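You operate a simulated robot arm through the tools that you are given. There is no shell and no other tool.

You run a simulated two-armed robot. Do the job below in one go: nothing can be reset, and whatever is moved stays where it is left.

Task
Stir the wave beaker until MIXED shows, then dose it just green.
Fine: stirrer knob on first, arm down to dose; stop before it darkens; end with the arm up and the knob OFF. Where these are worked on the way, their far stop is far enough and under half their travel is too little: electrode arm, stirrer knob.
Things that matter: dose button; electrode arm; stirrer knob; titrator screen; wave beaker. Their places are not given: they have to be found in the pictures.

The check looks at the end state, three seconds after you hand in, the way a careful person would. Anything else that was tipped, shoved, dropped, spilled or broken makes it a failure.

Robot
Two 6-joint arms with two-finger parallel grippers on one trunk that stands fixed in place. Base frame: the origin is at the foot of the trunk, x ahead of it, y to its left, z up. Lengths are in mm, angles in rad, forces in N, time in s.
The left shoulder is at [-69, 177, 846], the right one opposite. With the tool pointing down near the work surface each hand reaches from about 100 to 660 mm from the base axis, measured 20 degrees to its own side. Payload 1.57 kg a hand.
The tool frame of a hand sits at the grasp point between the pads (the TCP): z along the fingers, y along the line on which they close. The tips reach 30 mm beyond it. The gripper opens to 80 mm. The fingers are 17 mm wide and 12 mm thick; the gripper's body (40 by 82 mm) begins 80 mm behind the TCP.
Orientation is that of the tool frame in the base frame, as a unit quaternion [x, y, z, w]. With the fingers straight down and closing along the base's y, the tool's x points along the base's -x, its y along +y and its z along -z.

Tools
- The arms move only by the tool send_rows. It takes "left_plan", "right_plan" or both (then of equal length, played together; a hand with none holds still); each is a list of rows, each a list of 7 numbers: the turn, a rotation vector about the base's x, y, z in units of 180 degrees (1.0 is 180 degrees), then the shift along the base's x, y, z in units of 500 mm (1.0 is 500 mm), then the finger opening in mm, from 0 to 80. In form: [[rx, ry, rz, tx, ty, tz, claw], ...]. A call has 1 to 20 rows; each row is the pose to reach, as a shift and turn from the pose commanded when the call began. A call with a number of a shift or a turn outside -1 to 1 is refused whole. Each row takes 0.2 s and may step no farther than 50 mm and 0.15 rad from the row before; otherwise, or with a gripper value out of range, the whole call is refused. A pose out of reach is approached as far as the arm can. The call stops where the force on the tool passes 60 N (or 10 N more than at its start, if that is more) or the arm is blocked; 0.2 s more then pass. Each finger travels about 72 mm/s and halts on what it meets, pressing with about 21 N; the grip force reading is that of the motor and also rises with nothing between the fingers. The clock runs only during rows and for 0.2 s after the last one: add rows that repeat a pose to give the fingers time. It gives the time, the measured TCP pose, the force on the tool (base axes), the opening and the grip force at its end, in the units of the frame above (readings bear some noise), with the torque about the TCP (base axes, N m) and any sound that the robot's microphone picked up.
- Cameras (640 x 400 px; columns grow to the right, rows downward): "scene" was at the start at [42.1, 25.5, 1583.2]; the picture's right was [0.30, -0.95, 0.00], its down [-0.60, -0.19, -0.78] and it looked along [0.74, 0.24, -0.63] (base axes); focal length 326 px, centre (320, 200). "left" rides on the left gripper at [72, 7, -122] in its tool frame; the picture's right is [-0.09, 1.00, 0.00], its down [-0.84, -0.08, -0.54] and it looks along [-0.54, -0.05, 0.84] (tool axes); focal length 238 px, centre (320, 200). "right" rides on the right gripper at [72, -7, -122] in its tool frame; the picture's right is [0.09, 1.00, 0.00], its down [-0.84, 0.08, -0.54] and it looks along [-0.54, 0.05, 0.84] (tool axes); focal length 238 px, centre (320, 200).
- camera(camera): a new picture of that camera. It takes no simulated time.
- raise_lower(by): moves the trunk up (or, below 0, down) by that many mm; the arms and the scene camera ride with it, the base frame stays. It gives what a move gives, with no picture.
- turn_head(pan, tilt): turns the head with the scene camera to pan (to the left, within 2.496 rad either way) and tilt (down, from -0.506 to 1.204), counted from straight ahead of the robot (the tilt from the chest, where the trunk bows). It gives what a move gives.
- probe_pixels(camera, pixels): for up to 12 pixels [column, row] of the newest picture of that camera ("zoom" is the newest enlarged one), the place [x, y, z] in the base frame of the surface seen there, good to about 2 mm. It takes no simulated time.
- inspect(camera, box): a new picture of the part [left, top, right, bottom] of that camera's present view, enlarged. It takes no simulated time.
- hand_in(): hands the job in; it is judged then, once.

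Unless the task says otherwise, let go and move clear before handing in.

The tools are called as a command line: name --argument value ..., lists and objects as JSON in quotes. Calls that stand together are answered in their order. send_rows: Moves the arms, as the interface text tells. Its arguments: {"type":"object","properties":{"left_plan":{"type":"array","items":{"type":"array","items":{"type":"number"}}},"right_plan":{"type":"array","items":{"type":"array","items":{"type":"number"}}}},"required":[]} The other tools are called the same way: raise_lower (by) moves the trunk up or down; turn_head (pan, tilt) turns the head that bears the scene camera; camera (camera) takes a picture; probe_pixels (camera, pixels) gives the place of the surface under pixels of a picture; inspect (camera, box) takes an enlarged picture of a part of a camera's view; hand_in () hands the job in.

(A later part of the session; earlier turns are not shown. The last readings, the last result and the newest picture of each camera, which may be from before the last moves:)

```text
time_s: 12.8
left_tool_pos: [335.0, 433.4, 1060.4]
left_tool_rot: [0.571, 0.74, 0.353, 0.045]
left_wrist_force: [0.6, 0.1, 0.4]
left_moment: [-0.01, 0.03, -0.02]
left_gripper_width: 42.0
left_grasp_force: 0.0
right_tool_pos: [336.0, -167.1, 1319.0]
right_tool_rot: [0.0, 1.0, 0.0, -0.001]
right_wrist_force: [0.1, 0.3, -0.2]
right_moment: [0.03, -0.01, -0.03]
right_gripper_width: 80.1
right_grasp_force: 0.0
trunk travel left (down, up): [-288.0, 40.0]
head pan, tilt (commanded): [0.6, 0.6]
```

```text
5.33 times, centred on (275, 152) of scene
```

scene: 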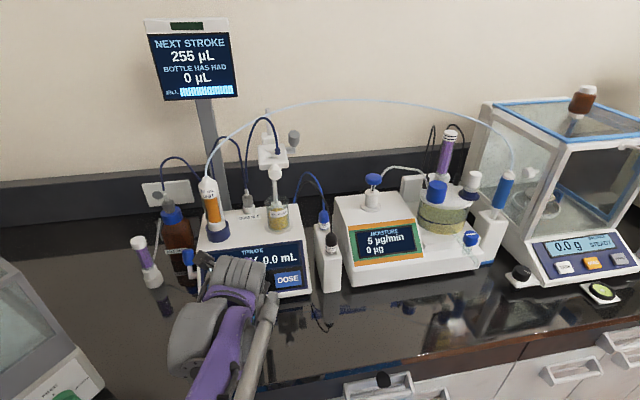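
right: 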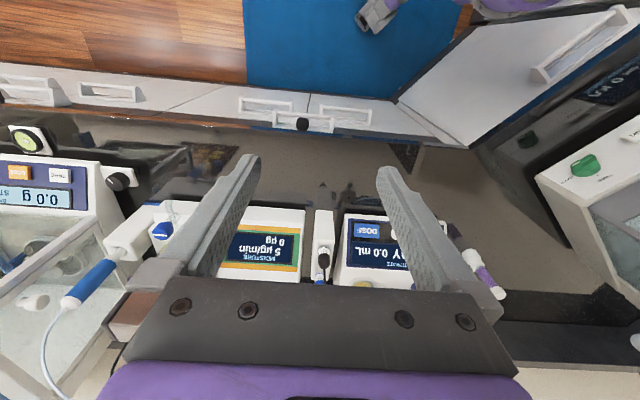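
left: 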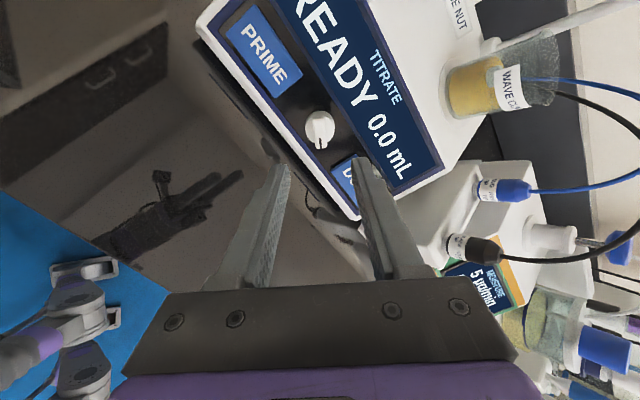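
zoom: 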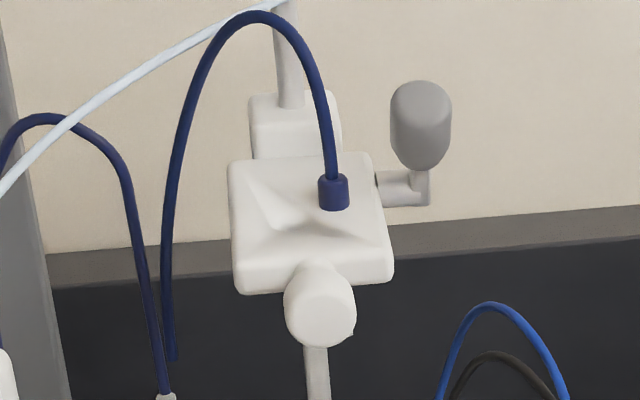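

The pale tube runs well behind and above the head, and the front grip is a ~31 mm round knob facing me with its face centre near [498,486,1229]. I'll turn the hand level, fingers closing vertically, and stop 70 mm short of it.

send_rows --left_plan '[[0.0105, -0.0425, 0.0101, 0.0264, -0.0051, 0.0485, 60], [0.0209, -0.0849, 0.0202, 0.0529, -0.0103, 0.0969, 60], [0.0314, -0.1274, 0.0303, 0.0793, -0.0154, 0.1454, 60], [0.0419, -0.1699, 0.0405, 0.1057, -0.0206, 0.1938, 60], [0.0524, -0.2124, 0.0506, 0.1321, -0.0257, 0.2423, 60], [0.0628, -0.2548, 0.0607, 0.1586, -0.0309, 0.2907, 60], [0.0733, -0.2973, 0.0708, 0.185, -0.036, 0.3392, 60], [0.0733, -0.2973, 0.0708, 0.185, -0.036, 0.3392, 60]]'

camera --camera "left"

camera --camera "scene"

```text
time_s: 14.6
left_tool_pos: [428.4, 416.0, 1227.9]
left_tool_rot: [0.27, 0.653, 0.653, 0.272]
left_wrist_force: [0.2, -1.2, 0.7]
left_moment: [0.0, 0.06, -0.02]
left_gripper_width: 59.7
left_grasp_force: 0.0
right_tool_pos: [337.6, -166.8, 1317.3]
right_tool_rot: [-0.001, 1.0, 0.0, 0.0]
right_wrist_force: [-0.3, 0.2, 0.3]
right_moment: [0.03, 0.0, 0.03]
right_gripper_width: 79.9
right_grasp_force: 0.0
trunk travel left (down, up): [-288.0, 40.0]
head pan, tilt (commanded): [0.6, 0.6]
```

```text
taken
```

left: 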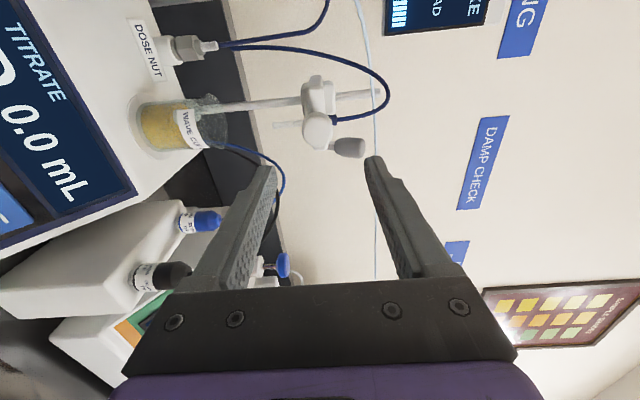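

```text
taken
```

scene: 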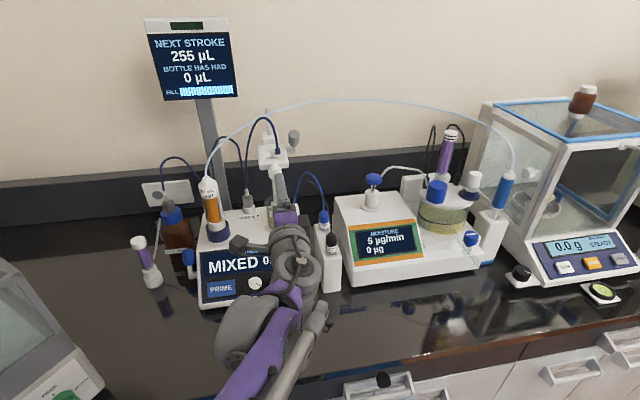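

The TITRATE screen now reads MIXED. The left view shows the arm head side-on (knob at (318,130), electrode under it near (285,123)) and wall signs with a colour chart at (565,315); I'll enlarge these.

inspect --camera "left" --box '[470, 270, 640, 390]'

inspect --camera "left" --box '[130, 60, 400, 200]'

probe_pixels --camera "left" --pixels '[[318, 130], [310, 120], [325, 120], [318, 95], [287, 124], [275, 125], [300, 123], [345, 148], [210, 130], [225, 125], [180, 130], [332, 133]]'

```text
3.33 times, centred on (555, 330) of left
```

zoom: 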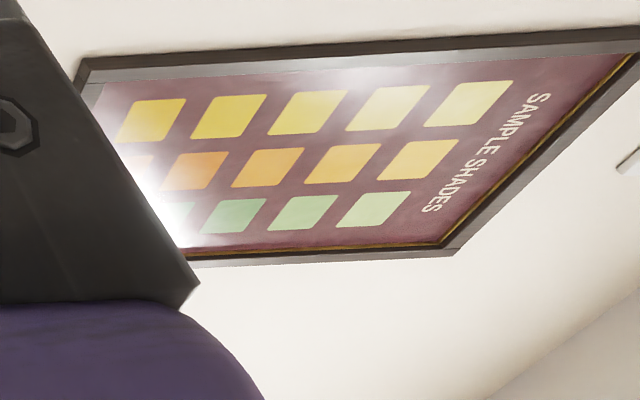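

```text
2.37 times, centred on (265, 130) of left
```

zoom: 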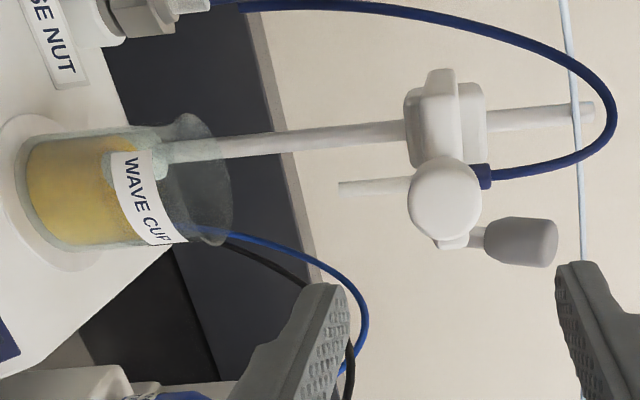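

```text
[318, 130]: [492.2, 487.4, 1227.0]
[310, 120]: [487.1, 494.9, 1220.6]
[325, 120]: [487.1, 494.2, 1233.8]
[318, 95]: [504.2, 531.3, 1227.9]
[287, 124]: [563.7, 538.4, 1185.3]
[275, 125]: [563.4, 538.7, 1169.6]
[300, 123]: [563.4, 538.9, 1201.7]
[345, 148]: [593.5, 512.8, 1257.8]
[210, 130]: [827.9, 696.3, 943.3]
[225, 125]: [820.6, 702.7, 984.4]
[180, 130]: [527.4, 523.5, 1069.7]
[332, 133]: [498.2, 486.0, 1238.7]
```

The electrode tip is at about z 1162, clear above the cup, so the arm is up; the round grip's centre is near u-axis level with my fingers. I'll advance 95 mm so that the fingers go above and below the grip.

send_rows --left_plan '[[0, 0, 0, 0.034, 0.034, -0.001, 60], [0, 0, 0, 0.068, 0.068, -0.002, 60], [0, 0, 0, 0.102, 0.102, -0.002, 60], [0, 0, 0, 0.134, 0.134, -0.002, 60], [0, 0, 0, 0.134, 0.134, -0.002, 60]]'

camera --camera "left"

camera --camera "scene"

```text
time_s: 15.8
left_tool_pos: [496.2, 483.5, 1229.8]
left_tool_rot: [0.271, 0.654, 0.653, 0.271]
left_wrist_force: [-0.1, 0.7, -0.1]
left_moment: [-0.02, 0.01, 0.01]
left_gripper_width: 59.9
left_grasp_force: 0.2
right_tool_pos: [337.0, -166.7, 1318.1]
right_tool_rot: [0.001, 1.0, 0.0, 0.0]
right_wrist_force: [-0.1, 0.0, -0.4]
right_moment: [0.01, 0.02, -0.02]
right_gripper_width: 79.8
right_grasp_force: 0.1
trunk travel left (down, up): [-288.0, 40.0]
head pan, tilt (commanded): [0.6, 0.6]
```

```text
taken
```

left: 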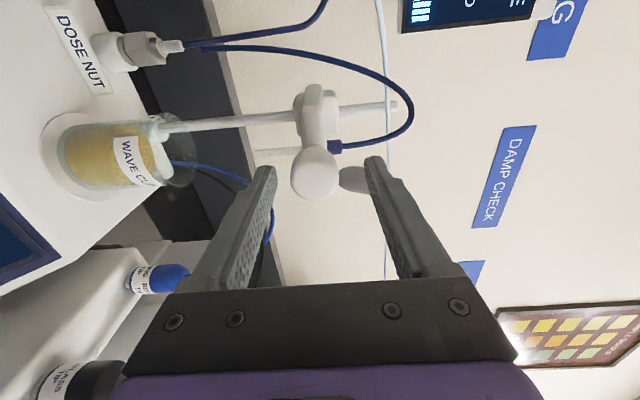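

```text
taken
```

scene: 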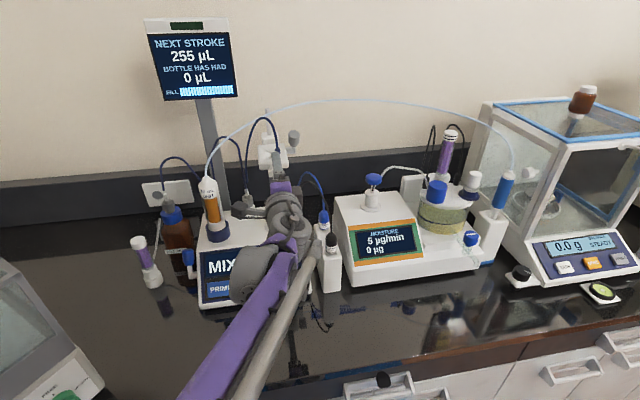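

The grip sits between the fingertips at (316,172). I'll close on it.

send_rows --left_plan '[[0, 0, 0, 0, 0, 0, 40], [0, 0, 0, 0, 0, 0, 20], [0, 0, 0, 0, 0, 0, 20]]'

camera --camera "left"

```text
time_s: 16.6
left_tool_pos: [496.7, 483.9, 1228.2]
left_tool_rot: [0.273, 0.653, 0.652, 0.271]
left_wrist_force: [-4.1, -2.7, -14.5]
left_moment: [-0.2, 0.13, -0.14]
left_gripper_width: 32.3
left_grasp_force: 7.2
right_tool_pos: [337.7, -166.7, 1318.2]
right_tool_rot: [-0.001, 1.0, 0.0, 0.0]
right_wrist_force: [0.2, -0.7, -1.4]
right_moment: [-0.02, 0.02, -0.03]
right_gripper_width: 79.9
right_grasp_force: 0.2
trunk travel left (down, up): [-288.0, 40.0]
head pan, tilt (commanded): [0.6, 0.6]
```

```text
taken
```

left: 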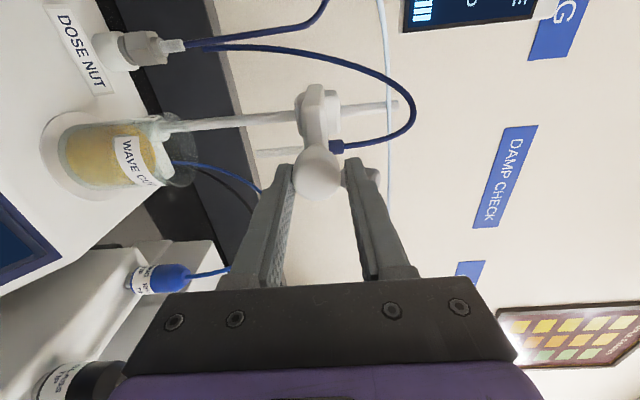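

The round grip is held (32.3 mm). I'll draw it straight down 20 mm and watch the force.

send_rows --left_plan '[[0, 0, 0, 0, 0, -0.02, 20], [0, 0, 0, 0, 0, -0.04, 20]]'

camera --camera "left"

```text
time_s: 17.2
left_tool_pos: [497.5, 482.9, 1206.9]
left_tool_rot: [0.273, 0.653, 0.653, 0.27]
left_wrist_force: [8.7, -1.7, 4.7]
left_moment: [0.42, -0.04, 0.31]
left_gripper_width: 29.3
left_grasp_force: 38.4
right_tool_pos: [337.3, -167.8, 1318.5]
right_tool_rot: [0.001, 1.0, 0.0, 0.0]
right_wrist_force: [1.2, -0.5, -0.2]
right_moment: [0.02, 0.04, 0.0]
right_gripper_width: 79.7
right_grasp_force: 0.0
trunk travel left (down, up): [-288.0, 40.0]
head pan, tilt (commanded): [0.6, 0.6]
```

```text
taken
```

left: 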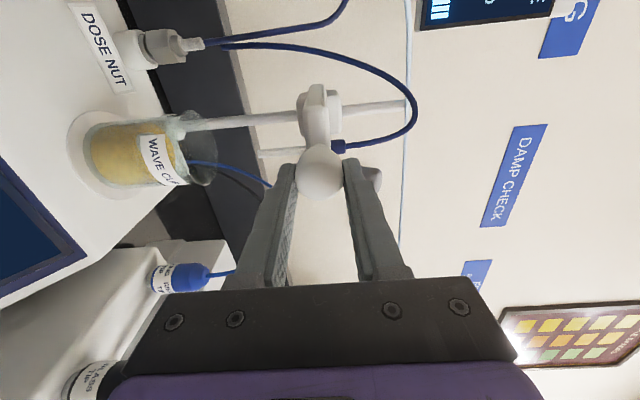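

The head moved down with the hand (force only a few N). I'll continue down in 12 mm steps, watching for the lower stop.

send_rows --left_plan '[[0, 0, 0, 0, 0, -0.025, 20], [0, 0, 0, 0, 0, -0.05, 20], [0, 0, 0, 0, 0, -0.075, 20]]'

camera --camera "left"

camera --camera "scene"

```text
time_s: 18.0
left_tool_pos: [497.0, 483.4, 1168.4]
left_tool_rot: [0.272, 0.654, 0.652, 0.271]
left_wrist_force: [14.5, 5.0, 2.8]
left_moment: [0.29, -0.01, -0.99]
left_gripper_width: 29.1
left_grasp_force: 38.7
right_tool_pos: [339.0, -166.6, 1316.1]
right_tool_rot: [0.0, 1.0, 0.0, -0.001]
right_wrist_force: [0.5, -0.5, 0.6]
right_moment: [-0.03, -0.01, 0.02]
right_gripper_width: 80.1
right_grasp_force: 0.1
trunk travel left (down, up): [-288.0, 40.0]
head pan, tilt (commanded): [0.6, 0.6]
```

```text
taken
```

left: 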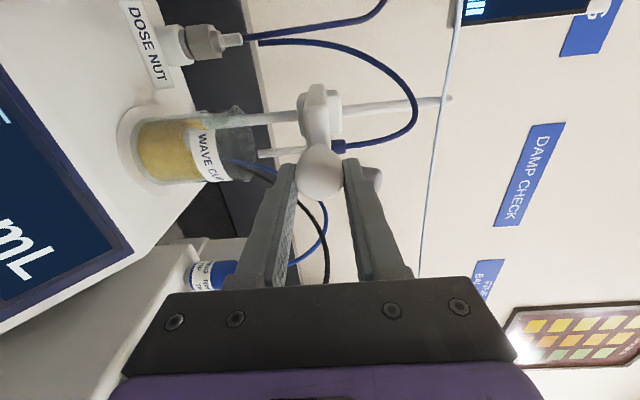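

```text
taken
```

scene: 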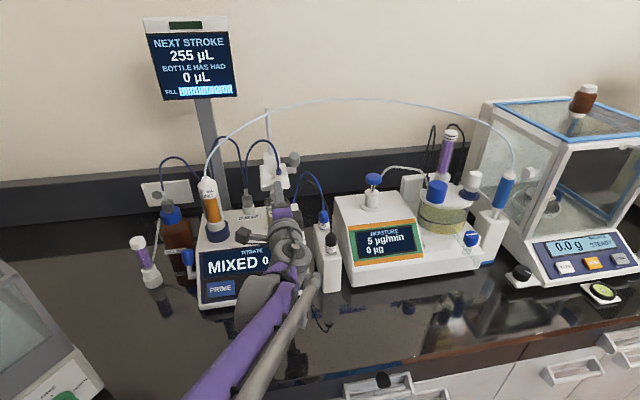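

The head is about 58 mm lower and the electrode tip is at about the cup rim, still centred over the cup. I'll go on down, checking every 20–25 mm.

send_rows --left_plan '[[0, 0, 0, 0.001, 0.001, -0.02, 20], [0, 0, 0, 0.002, 0.001, -0.04, 20]]'

camera --camera "left"

```text
time_s: 18.6
left_tool_pos: [495.9, 483.9, 1148.1]
left_tool_rot: [0.271, 0.653, 0.653, 0.271]
left_wrist_force: [4.0, 2.3, 2.1]
left_moment: [0.18, 0.02, -0.95]
left_gripper_width: 28.8
left_grasp_force: 38.9
right_tool_pos: [337.4, -167.2, 1317.5]
right_tool_rot: [0.001, 1.0, -0.001, 0.0]
right_wrist_force: [0.3, -0.8, -0.2]
right_moment: [0.01, -0.04, -0.02]
right_gripper_width: 79.8
right_grasp_force: 0.0
trunk travel left (down, up): [-288.0, 40.0]
head pan, tilt (commanded): [0.6, 0.6]
```

```text
taken
```

left: 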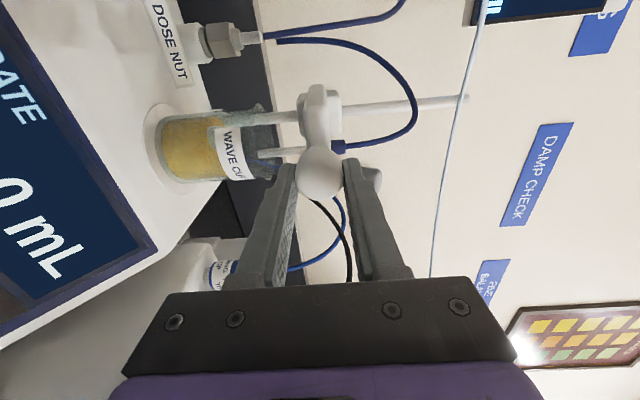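

The electrode is entering the cup cleanly (pixel ~(255,155)). I'll go further down in shorter steps.

send_rows --left_plan '[[0, 0, 0, 0, 0, -0.016, 20], [0, 0, 0, 0, 0, -0.032, 20]]'

camera --camera "left"

```text
time_s: 19.2
left_tool_pos: [495.7, 483.4, 1131.4]
left_tool_rot: [0.271, 0.653, 0.654, 0.271]
left_wrist_force: [10.2, -1.2, 3.7]
left_moment: [0.17, -0.2, 0.91]
left_gripper_width: 28.8
left_grasp_force: 39.0
right_tool_pos: [338.1, -167.8, 1317.6]
right_tool_rot: [0.001, 1.0, 0.0, 0.0]
right_wrist_force: [0.1, 0.6, 1.2]
right_moment: [0.02, -0.02, -0.03]
right_gripper_width: 80.0
right_grasp_force: 0.0
trunk travel left (down, up): [-288.0, 40.0]
head pan, tilt (commanded): [0.6, 0.6]
```

```text
taken
```

left: 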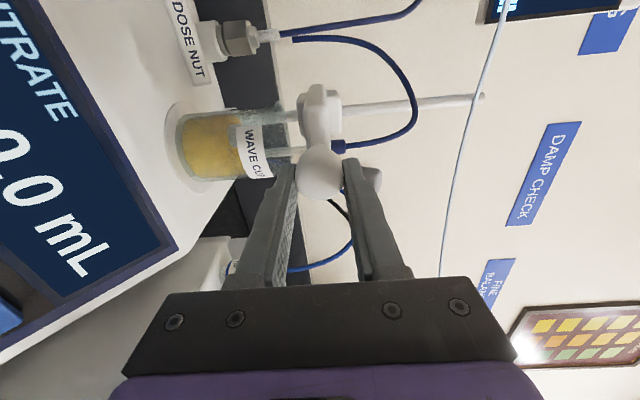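

The tip is about at the liquid level now. Before going further I'll check the clearance between the lower finger and the cup's rim.

probe_pixels --camera "left" --pixels '[[270, 160], [260, 170], [255, 150], [240, 150], [275, 135], [283, 120], [284, 150], [292, 170], [250, 172], [318, 165], [225, 165], [300, 150]]'

inspect --camera "left" --box '[160, 70, 360, 220]'

```text
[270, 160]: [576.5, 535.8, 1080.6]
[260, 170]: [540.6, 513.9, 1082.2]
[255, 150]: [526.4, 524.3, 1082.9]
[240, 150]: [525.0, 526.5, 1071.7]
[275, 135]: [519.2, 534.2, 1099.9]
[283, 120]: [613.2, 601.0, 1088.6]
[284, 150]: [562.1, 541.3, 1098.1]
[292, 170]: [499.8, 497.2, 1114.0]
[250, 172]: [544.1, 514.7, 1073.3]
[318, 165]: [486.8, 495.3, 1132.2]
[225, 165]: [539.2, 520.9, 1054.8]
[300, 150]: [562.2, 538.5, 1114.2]
```

```text
2.67 times, centred on (260, 145) of left
```

zoom: 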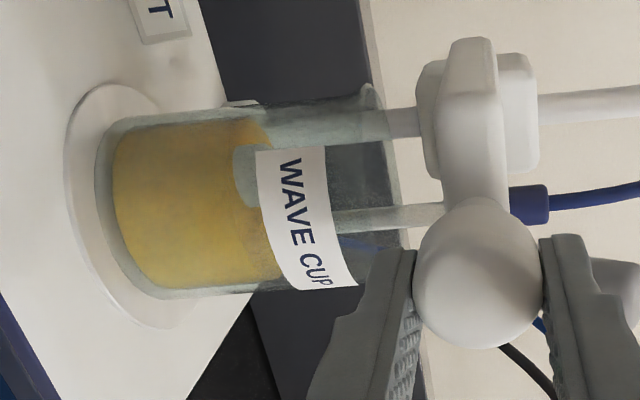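

The cup's front is at u≈743 against the fingertips at 722, so there's 20 mm to spare. I'll keep lowering in small steps to feel the lower stop.

send_rows --left_plan '[[0, 0, 0, 0, 0, -0.01, 20], [0, 0, 0, 0, 0, -0.02, 20], [0, 0, 0, 0, 0, -0.02, 20]]'

inspect --camera "left" --box '[160, 70, 360, 220]'

```text
time_s: 20.0
left_tool_pos: [497.2, 482.7, 1122.0]
left_tool_rot: [0.272, 0.654, 0.652, 0.271]
left_wrist_force: [13.2, 2.0, 0.1]
left_moment: [0.14, -0.07, 0.32]
left_gripper_width: 28.6
left_grasp_force: 38.4
right_tool_pos: [338.7, -166.0, 1316.2]
right_tool_rot: [0.0, 1.0, 0.0, -0.001]
right_wrist_force: [-0.7, 0.4, -0.3]
right_moment: [0.0, 0.02, -0.01]
right_gripper_width: 80.1
right_grasp_force: 0.0
trunk travel left (down, up): [-288.0, 40.0]
head pan, tilt (commanded): [0.6, 0.6]
```

```text
2.67 times, centred on (260, 145) of left
```

zoom: 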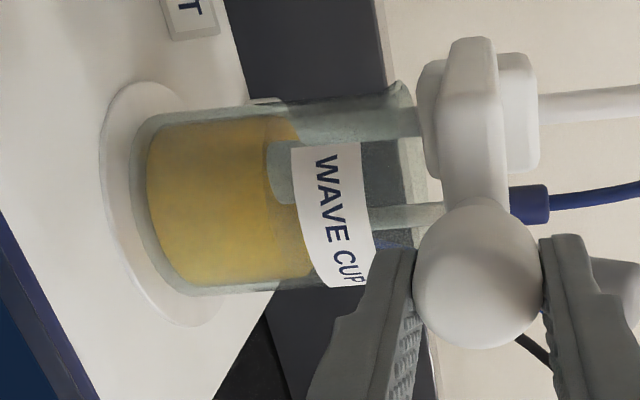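

It's still moving freely, and the electrode tip is just dipping. I'll continue in 5 mm steps.

send_rows --left_plan '[[0, 0, 0, 0, 0, -0.01, 20], [0, 0, 0, 0, 0, -0.02, 20], [0, 0, 0, 0, 0, -0.02, 20]]'

inspect --camera "left" --box '[160, 70, 360, 220]'

```text
time_s: 20.5
left_tool_pos: [497.3, 484.6, 1120.5]
left_tool_rot: [0.273, 0.65, 0.657, 0.269]
left_wrist_force: [12.7, 2.5, 32.0]
left_moment: [0.03, 0.01, 0.05]
left_gripper_width: 28.9
left_grasp_force: 38.9
right_tool_pos: [336.4, -168.6, 1317.2]
right_tool_rot: [0.0, 1.0, 0.001, 0.0]
right_wrist_force: [0.1, 0.7, 0.6]
right_moment: [0.0, -0.03, 0.0]
right_gripper_width: 79.8
right_grasp_force: 0.1
trunk travel left (down, up): [-288.0, 40.0]
head pan, tilt (commanded): [0.6, 0.6]
stopped in row 2 (left hand): the force on the tool passed its limit at 70 N (the readings are from after the stop); the commanded pose is now the measured one
```

```text
2.67 times, centred on (260, 145) of left
```

zoom: 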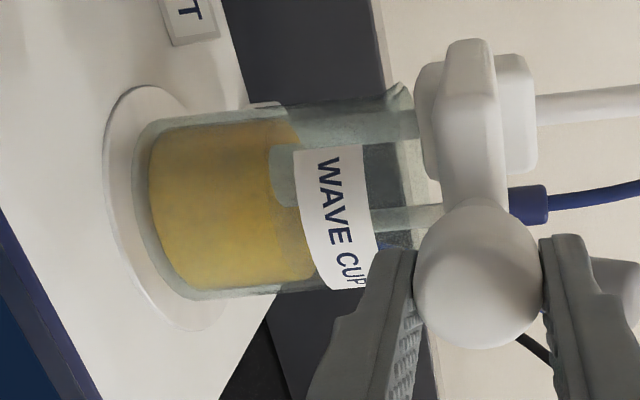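

The lower stop was met at TCP z≈1120 (70 N), about 110 mm of travel, so the arm is fully down with the tip in the liquid. I'll open and back straight out.

send_rows --left_plan '[[0, 0, 0, 0, 0, 0.001, 40], [0, 0, 0, 0, 0, 0.001, 60], [0, 0, 0, 0, 0, 0.001, 60], [0, 0, 0, -0.035, -0.035, 0.001, 60], [0, 0, 0, -0.07, -0.07, 0.001, 60], [0, 0, 0, -0.105, -0.105, 0.001, 60], [0, 0, 0, -0.14, -0.14, 0.001, 60]]'

camera --camera "left"

camera --camera "scene"

```text
time_s: 22.1
left_tool_pos: [424.7, 412.9, 1120.0]
left_tool_rot: [0.272, 0.651, 0.655, 0.268]
left_wrist_force: [-1.0, -0.3, 0.1]
left_moment: [-0.01, 0.01, 0.04]
left_gripper_width: 60.0
left_grasp_force: 0.0
right_tool_pos: [335.0, -168.2, 1317.9]
right_tool_rot: [-0.001, 1.0, 0.0, -0.001]
right_wrist_force: [-0.2, 0.0, -0.7]
right_moment: [0.02, -0.01, 0.03]
right_gripper_width: 79.9
right_grasp_force: 0.1
trunk travel left (down, up): [-288.0, 40.0]
head pan, tilt (commanded): [0.6, 0.6]
```

```text
taken
```

left: 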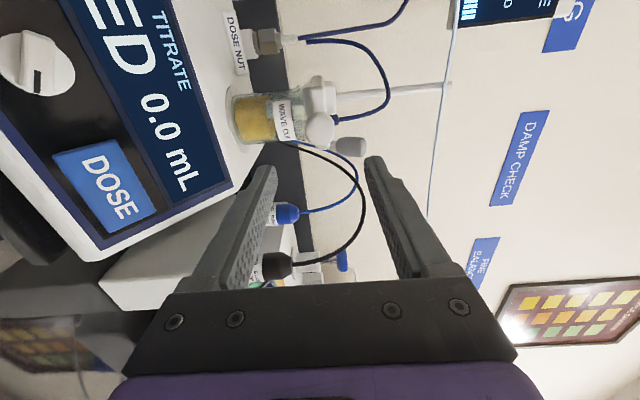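

```text
taken
```

scene: 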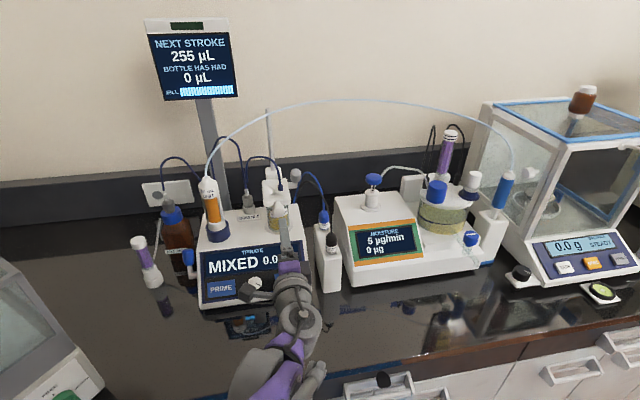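

The arm stays down on its own, and the screen reads MIXED 0.0 mL. Next I'll close the fingers and tilt the hand to point at the DOSE button's centre, hovering 40 mm over it.

send_rows --left_plan '[[-0.0271, 0.0271, 0, -0.0011, -0.0026, -0.0303, 40], [-0.0542, 0.0542, 0, -0.0022, -0.0051, -0.0607, 20], [-0.0813, 0.0813, 0, -0.0033, -0.0077, -0.091, 0], [-0.1084, 0.1084, 0, -0.0043, -0.0103, -0.1214, 0], [-0.1355, 0.1355, 0, -0.0054, -0.0129, -0.1517, 0], [-0.1626, 0.1626, 0, -0.0065, -0.0154, -0.182, 0], [-0.1897, 0.1897, 0, -0.0076, -0.018, -0.2124, 0], [-0.1897, 0.1897, 0, -0.0076, -0.018, -0.2124, 0]]'

camera --camera "left"

camera --camera "scene"

```text
time_s: 23.9
left_tool_pos: [421.2, 405.7, 1013.3]
left_tool_rot: [0.36, 0.862, 0.33, 0.135]
left_wrist_force: [-1.7, -0.5, 0.4]
left_moment: [-0.01, 0.01, -0.01]
left_gripper_width: 0.0
left_grasp_force: 21.0
right_tool_pos: [336.4, -167.8, 1317.7]
right_tool_rot: [0.0, 1.0, 0.0, 0.0]
right_wrist_force: [0.4, -0.6, -0.4]
right_moment: [-0.02, -0.02, 0.04]
right_gripper_width: 80.0
right_grasp_force: 0.1
trunk travel left (down, up): [-288.0, 40.0]
head pan, tilt (commanded): [0.6, 0.6]
```

```text
taken
```

left: 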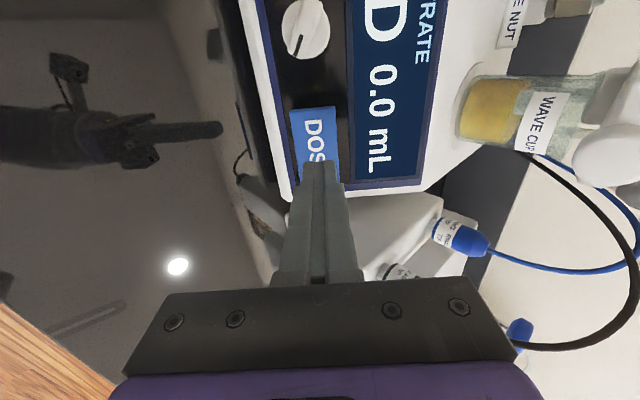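

```text
taken
```

scene: 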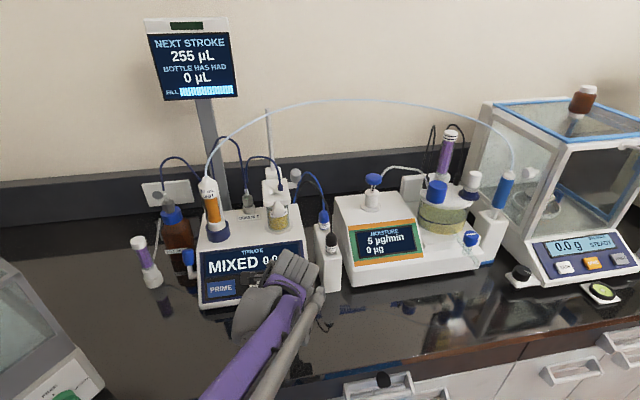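

The left view shows the closed fingertips over DOSE with the cup and volume readout in sight. I'll approach to a few millimetres above the button.

send_rows --left_plan '[[0, 0, 0, 0.016, 0.016, -0.026, 0], [0, 0, 0, 0.032, 0.032, -0.051, 0], [0, 0, 0, 0.032, 0.032, -0.051, 0]]'

camera --camera "left"

inspect --camera "left" --box '[400, 40, 600, 180]'

```text
time_s: 24.7
left_tool_pos: [438.0, 420.4, 987.9]
left_tool_rot: [0.36, 0.862, 0.331, 0.135]
left_wrist_force: [-0.4, 0.6, 0.5]
left_moment: [-0.02, 0.01, 0.02]
left_gripper_width: 0.0
left_grasp_force: 20.9
right_tool_pos: [337.3, -167.8, 1317.8]
right_tool_rot: [0.001, 1.0, 0.0, 0.0]
right_wrist_force: [0.4, 0.6, 0.1]
right_moment: [0.06, -0.01, 0.0]
right_gripper_width: 80.0
right_grasp_force: 0.0
trunk travel left (down, up): [-288.0, 40.0]
head pan, tilt (commanded): [0.6, 0.6]
```

```text
taken
```

left: 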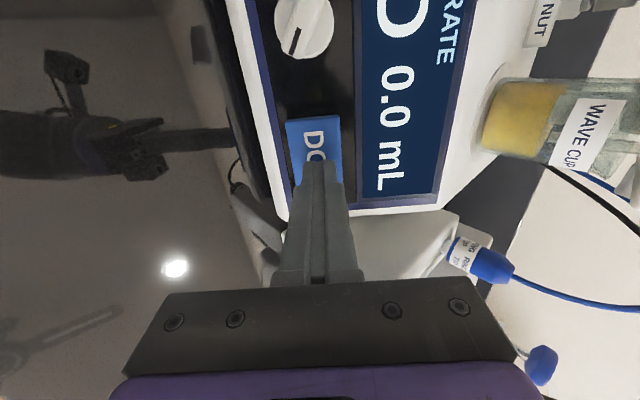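

```text
2.86 times, centred on (500, 110) of left
```

zoom: 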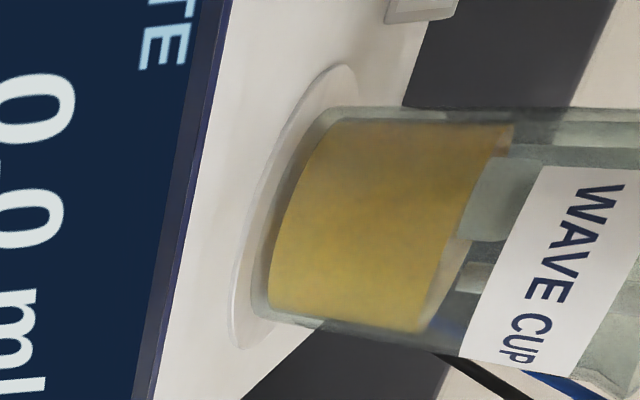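

The liquid is yellow-amber and the tip is about 5 mm above the button. I'll make one brief trial press, about 3 mm deep, then lift.

send_rows --left_plan '[[0, 0, 0, 0.0047, 0.0047, -0.0075, 0], [0, 0, 0, 0.0075, 0.0075, -0.012, 0], [0, 0, 0, 0, 0, 0, 0]]'

camera --camera "left"

camera --camera "scene"

```text
time_s: 25.5
left_tool_pos: [438.8, 420.9, 987.3]
left_tool_rot: [0.36, 0.862, 0.332, 0.135]
left_wrist_force: [-0.2, -0.1, 0.1]
left_moment: [0.0, 0.0, -0.01]
left_gripper_width: 0.1
left_grasp_force: 21.0
right_tool_pos: [336.1, -167.0, 1318.3]
right_tool_rot: [0.0, 1.0, 0.0, 0.0]
right_wrist_force: [0.2, 0.6, 0.3]
right_moment: [0.0, 0.01, 0.02]
right_gripper_width: 80.0
right_grasp_force: 0.0
trunk travel left (down, up): [-288.0, 40.0]
head pan, tilt (commanded): [0.6, 0.6]
heard: click
```

```text
taken
```

left: 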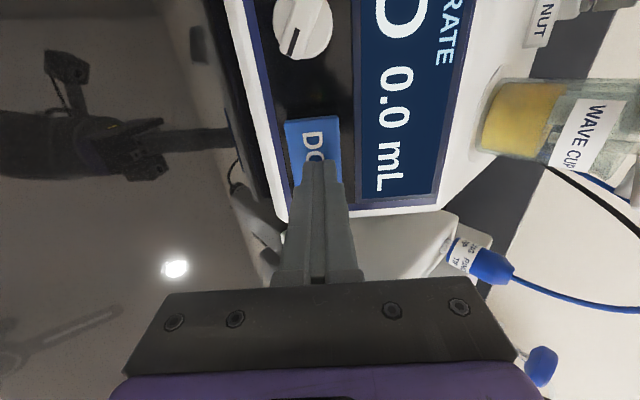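

```text
taken
```

scene: 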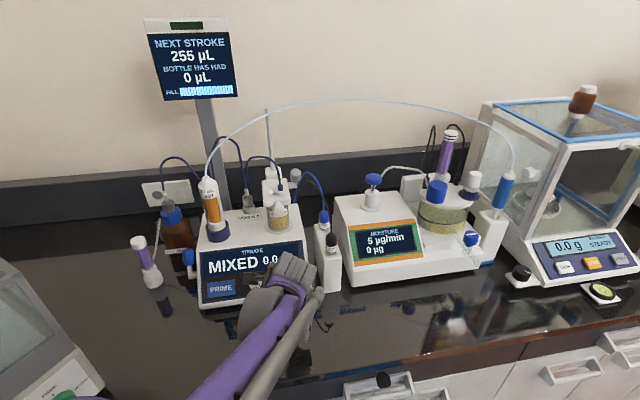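

A click was heard but the readout still says 0.0 mL. I'll wait a second to see whether the dose arrives late before pressing again.

send_rows --left_plan '[[0, 0, 0, 0, 0, 0, 0], [0, 0, 0, 0, 0, 0, 0], [0, 0, 0, 0, 0, 0, 0], [0, 0, 0, 0, 0, 0, 0], [0, 0, 0, 0, 0, 0, 0]]'

inspect --camera "left" --box '[340, 0, 640, 220]'

inspect --camera "scene" --box '[180, 140, 340, 310]'

```text
time_s: 26.7
left_tool_pos: [438.8, 421.1, 987.5]
left_tool_rot: [0.359, 0.862, 0.331, 0.135]
left_wrist_force: [-0.8, -0.3, 0.3]
left_moment: [-0.01, -0.01, -0.02]
left_gripper_width: 0.0
left_grasp_force: 21.3
right_tool_pos: [335.6, -166.6, 1317.8]
right_tool_rot: [0.001, 1.0, 0.001, 0.0]
right_wrist_force: [-0.3, 0.1, 0.6]
right_moment: [0.0, -0.02, -0.03]
right_gripper_width: 80.1
right_grasp_force: 0.0
trunk travel left (down, up): [-288.0, 40.0]
head pan, tilt (commanded): [0.6, 0.6]
```

```text
1.82 times, centred on (490, 110) of left
```

zoom: 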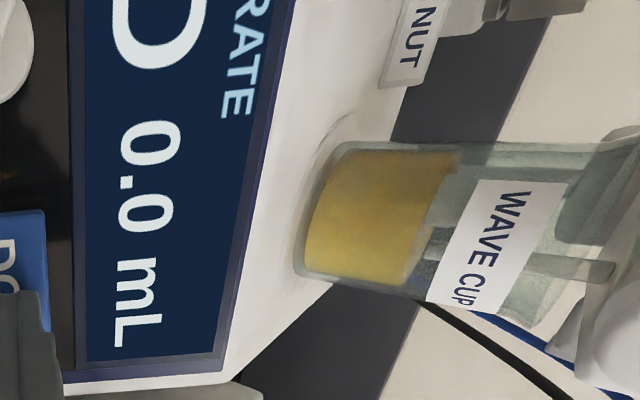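

```text
2.35 times, centred on (260, 225) of scene
```

zoom: 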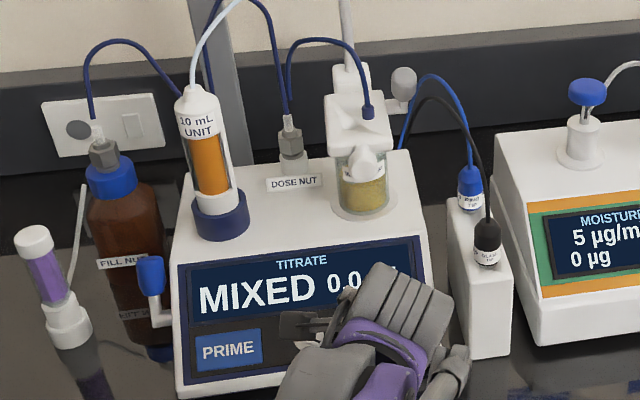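

Still 0.0 mL, so dosing probably runs while the button is held. The clock stops between calls, so I'll press and keep holding, checking after each short step.

send_rows --left_plan '[[0, 0, 0, 0.0047, 0.0047, -0.0075, 0], [0, 0, 0, 0.008, 0.008, -0.0128, 0], [0, 0, 0, 0.008, 0.008, -0.0128, 0]]'

inspect --camera "left" --box '[340, 0, 640, 220]'

inspect --camera "scene" --box '[180, 140, 340, 310]'

```text
time_s: 27.5
left_tool_pos: [442.8, 425.4, 981.7]
left_tool_rot: [0.36, 0.861, 0.332, 0.135]
left_wrist_force: [-0.7, -3.1, 9.4]
left_moment: [0.07, -0.08, -0.02]
left_gripper_width: 0.0
left_grasp_force: 21.0
right_tool_pos: [336.4, -168.2, 1318.8]
right_tool_rot: [0.0, 1.0, 0.0, 0.001]
right_wrist_force: [0.2, -0.2, -0.3]
right_moment: [-0.03, 0.01, 0.01]
right_gripper_width: 80.2
right_grasp_force: 0.1
trunk travel left (down, up): [-288.0, 40.0]
head pan, tilt (commanded): [0.6, 0.6]
heard: click
```

```text
1.82 times, centred on (490, 110) of left
```

zoom: 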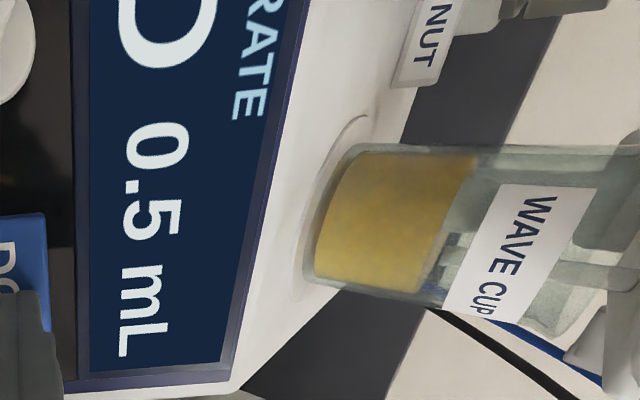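

```text
2.35 times, centred on (260, 225) of scene
```

zoom: 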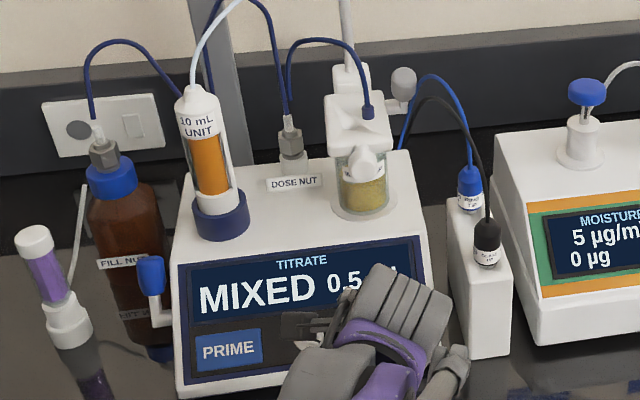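

The readout rose to 0.5 mL while held, so dosing does run while pressed; the liquid is still yellow. I'll hold one more short step.

send_rows --left_plan '[[0, 0, 0, 0, 0, 0, 0]]'

inspect --camera "left" --box '[340, 0, 640, 220]'

```text
time_s: 27.9
left_tool_pos: [442.2, 424.0, 980.4]
left_tool_rot: [0.359, 0.862, 0.332, 0.135]
left_wrist_force: [-2.1, -2.2, 9.4]
left_moment: [0.08, -0.11, 0.02]
left_gripper_width: 0.0
left_grasp_force: 21.4
right_tool_pos: [335.7, -167.6, 1317.9]
right_tool_rot: [0.0, 1.0, 0.0, 0.0]
right_wrist_force: [-0.2, 0.6, 0.2]
right_moment: [0.05, 0.01, 0.0]
right_gripper_width: 80.1
right_grasp_force: 0.0
trunk travel left (down, up): [-288.0, 40.0]
head pan, tilt (commanded): [0.6, 0.6]
```

```text
1.82 times, centred on (490, 110) of left
```

zoom: 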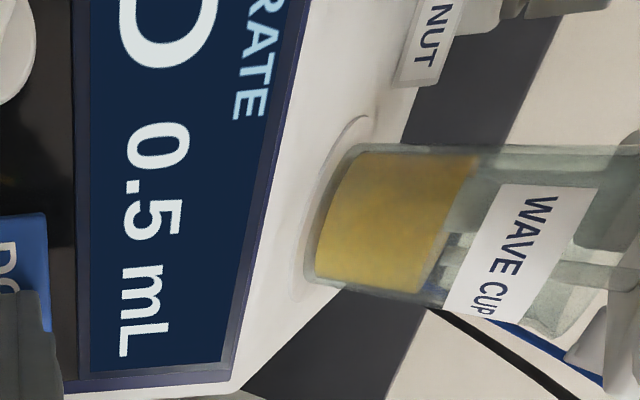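

Holding longer left it at 0.5 mL, so each full press gives one 0.5 mL dose. I'll release fully and check the liquid's colour before the next press.

send_rows --left_plan '[[0, 0, 0, -0.004, -0.004, 0.0064, 0], [0, 0, 0, -0.008, -0.008, 0.0128, 0], [0, 0, 0, -0.008, -0.008, 0.0128, 0], [0, 0, 0, -0.008, -0.008, 0.0128, 0]]'

inspect --camera "left" --box '[340, 0, 640, 220]'

inspect --camera "scene" --box '[240, 180, 320, 240]'

```text
time_s: 28.9
left_tool_pos: [438.5, 421.2, 987.2]
left_tool_rot: [0.359, 0.862, 0.331, 0.135]
left_wrist_force: [0.6, 0.2, 0.4]
left_moment: [0.0, -0.04, 0.02]
left_gripper_width: 0.0
left_grasp_force: 20.9
right_tool_pos: [336.3, -167.6, 1316.9]
right_tool_rot: [0.0, 1.0, 0.0, 0.0]
right_wrist_force: [-0.3, -0.6, 0.2]
right_moment: [-0.02, 0.0, 0.0]
right_gripper_width: 80.0
right_grasp_force: 0.1
trunk travel left (down, up): [-288.0, 40.0]
head pan, tilt (commanded): [0.6, 0.6]
```

```text
1.82 times, centred on (490, 110) of left
```

zoom: 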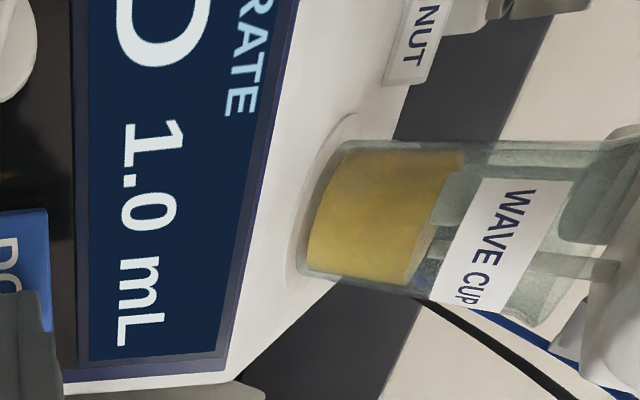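

```text
6.67 times, centred on (280, 210) of scene
```

zoom: 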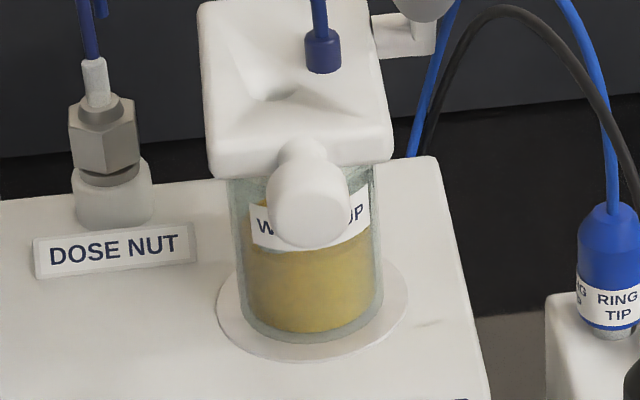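

The readout now says 1.0 mL: a longer hold repeats the dose after roughly a second, so I'll keep each press short, one dose at a time. The liquid's still yellow; I'll make the next short press, then release.

send_rows --left_plan '[[0, 0, 0, 0.0047, 0.0047, -0.0075, 0], [0, 0, 0, 0.008, 0.008, -0.0128, 0], [0, 0, 0, 0.008, 0.008, -0.0128, 0], [0, 0, 0, 0, 0, 0, 0], [0, 0, 0, 0, 0, 0, 0]]'

inspect --camera "left" --box '[340, 0, 640, 220]'

inspect --camera "scene" --box '[240, 180, 320, 240]'

```text
time_s: 30.1
left_tool_pos: [436.4, 421.9, 986.5]
left_tool_rot: [0.36, 0.862, 0.331, 0.135]
left_wrist_force: [-0.9, 0.5, 0.3]
left_moment: [0.01, 0.01, -0.01]
left_gripper_width: 0.0
left_grasp_force: 21.1
right_tool_pos: [337.4, -168.3, 1318.0]
right_tool_rot: [0.0, 1.0, 0.0, 0.0]
right_wrist_force: [0.2, -0.2, -0.1]
right_moment: [-0.01, -0.02, 0.02]
right_gripper_width: 79.9
right_grasp_force: 0.0
trunk travel left (down, up): [-288.0, 40.0]
head pan, tilt (commanded): [0.6, 0.6]
heard: click
```

```text
1.82 times, centred on (490, 110) of left
```

zoom: 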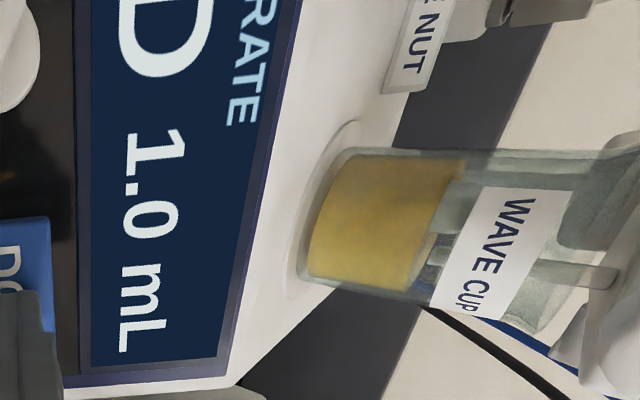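

```text
6.67 times, centred on (280, 210) of scene
```

zoom: 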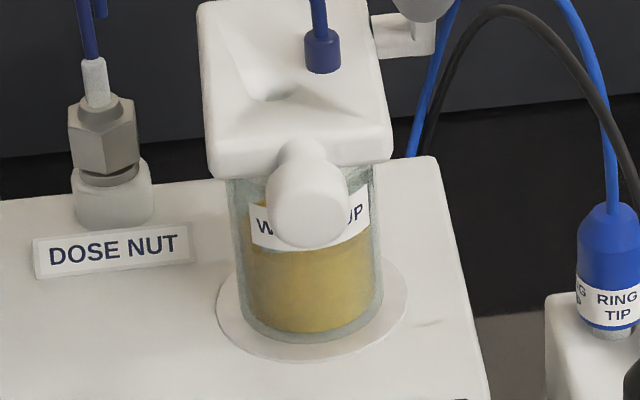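

The readout stayed at 1.0 mL after that press. I'll wait about half a second to see if it updates late, before pressing again.

send_rows --left_plan '[[0, 0, 0, 0, 0, 0, 0], [0, 0, 0, 0, 0, 0, 0], [0, 0, 0, 0, 0, 0, 0], [0, 0, 0, 0, 0, 0, 0]]'

inspect --camera "left" --box '[340, 0, 640, 220]'

```text
time_s: 31.1
left_tool_pos: [435.8, 422.7, 985.8]
left_tool_rot: [0.36, 0.862, 0.331, 0.136]
left_wrist_force: [-0.1, 0.2, 0.4]
left_moment: [-0.01, 0.01, 0.01]
left_gripper_width: 0.0
left_grasp_force: 21.2
right_tool_pos: [337.2, -167.3, 1319.5]
right_tool_rot: [0.0, 1.0, 0.0, 0.001]
right_wrist_force: [0.1, -0.4, -1.1]
right_moment: [0.03, -0.01, -0.02]
right_gripper_width: 80.1
right_grasp_force: 0.0
trunk travel left (down, up): [-288.0, 40.0]
head pan, tilt (commanded): [0.6, 0.6]
```

```text
1.82 times, centred on (490, 110) of left
```

zoom: 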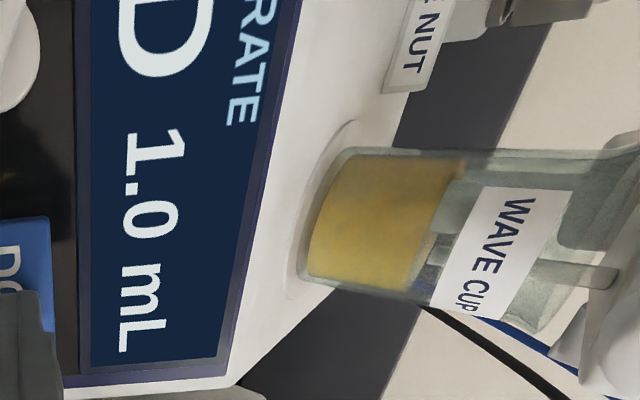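

No late change. I'll press and hold again, checking the readout and colour after each short step.

send_rows --left_plan '[[0, 0, 0, 0.0047, 0.0047, -0.0075, 0], [0, 0, 0, 0.0085, 0.0085, -0.0135, 0]]'

inspect --camera "left" --box '[340, 0, 640, 220]'

```text
time_s: 31.7
left_tool_pos: [440.0, 425.3, 981.8]
left_tool_rot: [0.359, 0.861, 0.333, 0.136]
left_wrist_force: [-3.8, -0.6, 12.2]
left_moment: [0.13, -0.08, -0.02]
left_gripper_width: 0.0
left_grasp_force: 21.0
right_tool_pos: [335.2, -167.2, 1318.0]
right_tool_rot: [0.0, 1.0, 0.0, 0.001]
right_wrist_force: [0.3, -0.1, 0.3]
right_moment: [-0.01, 0.02, -0.03]
right_gripper_width: 80.4
right_grasp_force: 0.1
trunk travel left (down, up): [-288.0, 40.0]
head pan, tilt (commanded): [0.6, 0.6]
heard: click
```

```text
1.82 times, centred on (490, 110) of left
```

zoom: 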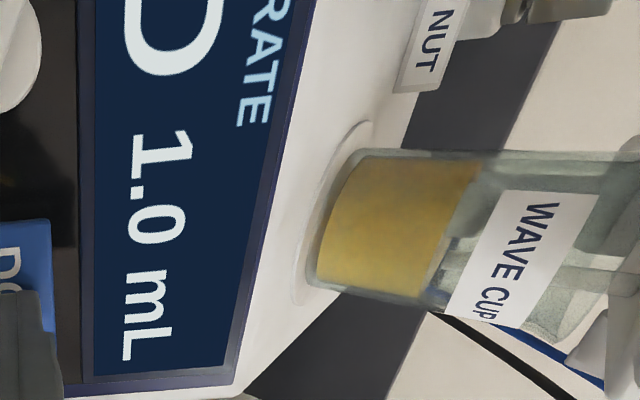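

Still 1.0 mL with the button held at 12 N. I'll hold one more step and read again.

send_rows --left_plan '[[0, 0, 0, 0, 0, 0, 0]]'

inspect --camera "left" --box '[340, 0, 640, 220]'

```text
time_s: 32.1
left_tool_pos: [440.1, 425.3, 979.4]
left_tool_rot: [0.359, 0.862, 0.332, 0.136]
left_wrist_force: [-4.1, -1.7, 11.1]
left_moment: [0.14, -0.12, 0.06]
left_gripper_width: 0.0
left_grasp_force: 20.7
right_tool_pos: [335.1, -167.9, 1318.2]
right_tool_rot: [-0.001, 1.0, 0.0, 0.001]
right_wrist_force: [0.8, -1.2, 0.6]
right_moment: [0.02, 0.0, -0.01]
right_gripper_width: 79.8
right_grasp_force: 0.2
trunk travel left (down, up): [-288.0, 40.0]
head pan, tilt (commanded): [0.6, 0.6]
```

```text
1.82 times, centred on (490, 110) of left
```

zoom: 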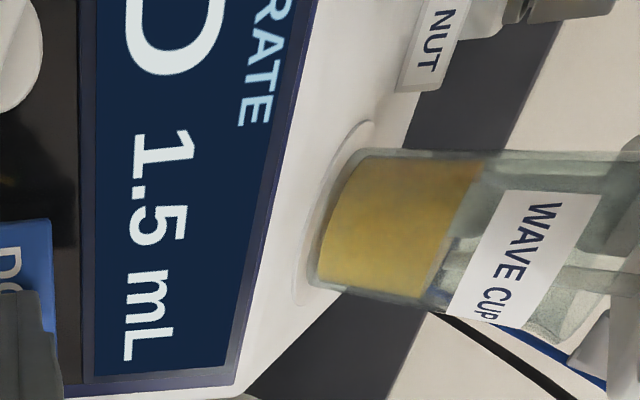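

Now 1.5 mL and still yellow. I'll keep holding in 0.4 s steps.

send_rows --left_plan '[[0, 0, 0, 0, 0, 0, 0]]'

inspect --camera "left" --box '[340, 0, 640, 220]'

```text
time_s: 32.5
left_tool_pos: [439.5, 425.5, 980.4]
left_tool_rot: [0.359, 0.862, 0.332, 0.136]
left_wrist_force: [-4.2, -1.5, 12.0]
left_moment: [0.08, -0.08, 0.02]
left_gripper_width: 0.1
left_grasp_force: 21.1
right_tool_pos: [335.2, -167.5, 1317.7]
right_tool_rot: [0.0, 1.0, 0.0, 0.001]
right_wrist_force: [-0.6, -0.2, -0.4]
right_moment: [0.04, -0.01, 0.02]
right_gripper_width: 80.1
right_grasp_force: 0.1
trunk travel left (down, up): [-288.0, 40.0]
head pan, tilt (commanded): [0.6, 0.6]
```

```text
1.82 times, centred on (490, 110) of left
```

zoom: 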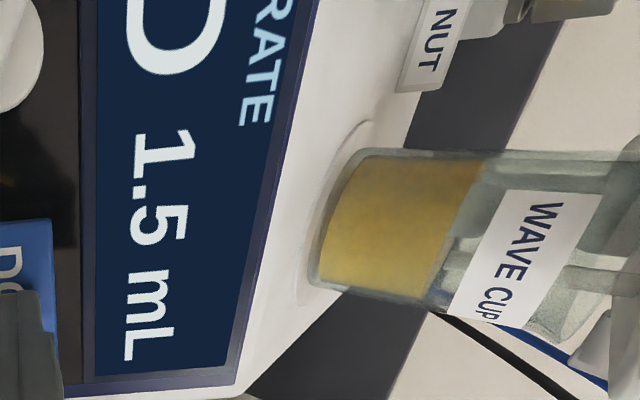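

send_rows --left_plan '[[0, 0, 0, 0, 0, 0, 0]]'

inspect --camera "left" --box '[340, 0, 640, 220]'

inspect --camera "scene" --box '[240, 180, 320, 240]'

```text
time_s: 32.9
left_tool_pos: [439.7, 425.2, 979.8]
left_tool_rot: [0.359, 0.862, 0.332, 0.136]
left_wrist_force: [-4.1, -2.5, 10.5]
left_moment: [0.12, -0.05, 0.0]
left_gripper_width: 0.1
left_grasp_force: 20.9
right_tool_pos: [335.1, -168.3, 1317.5]
right_tool_rot: [0.0, 1.0, -0.001, 0.001]
right_wrist_force: [-0.1, 0.1, -0.6]
right_moment: [0.0, 0.04, 0.01]
right_gripper_width: 79.6
right_grasp_force: 0.1
trunk travel left (down, up): [-288.0, 40.0]
head pan, tilt (commanded): [0.6, 0.6]
```

```text
1.82 times, centred on (490, 110) of left
```

zoom: 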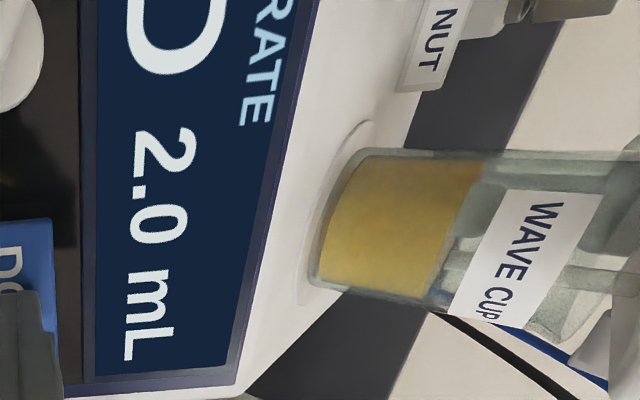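

```text
6.67 times, centred on (280, 210) of scene
```

zoom: 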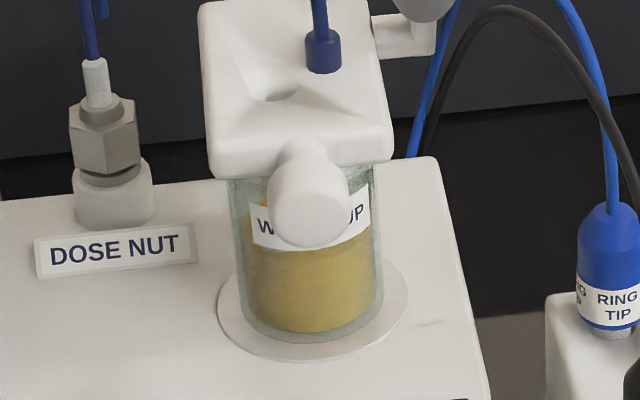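

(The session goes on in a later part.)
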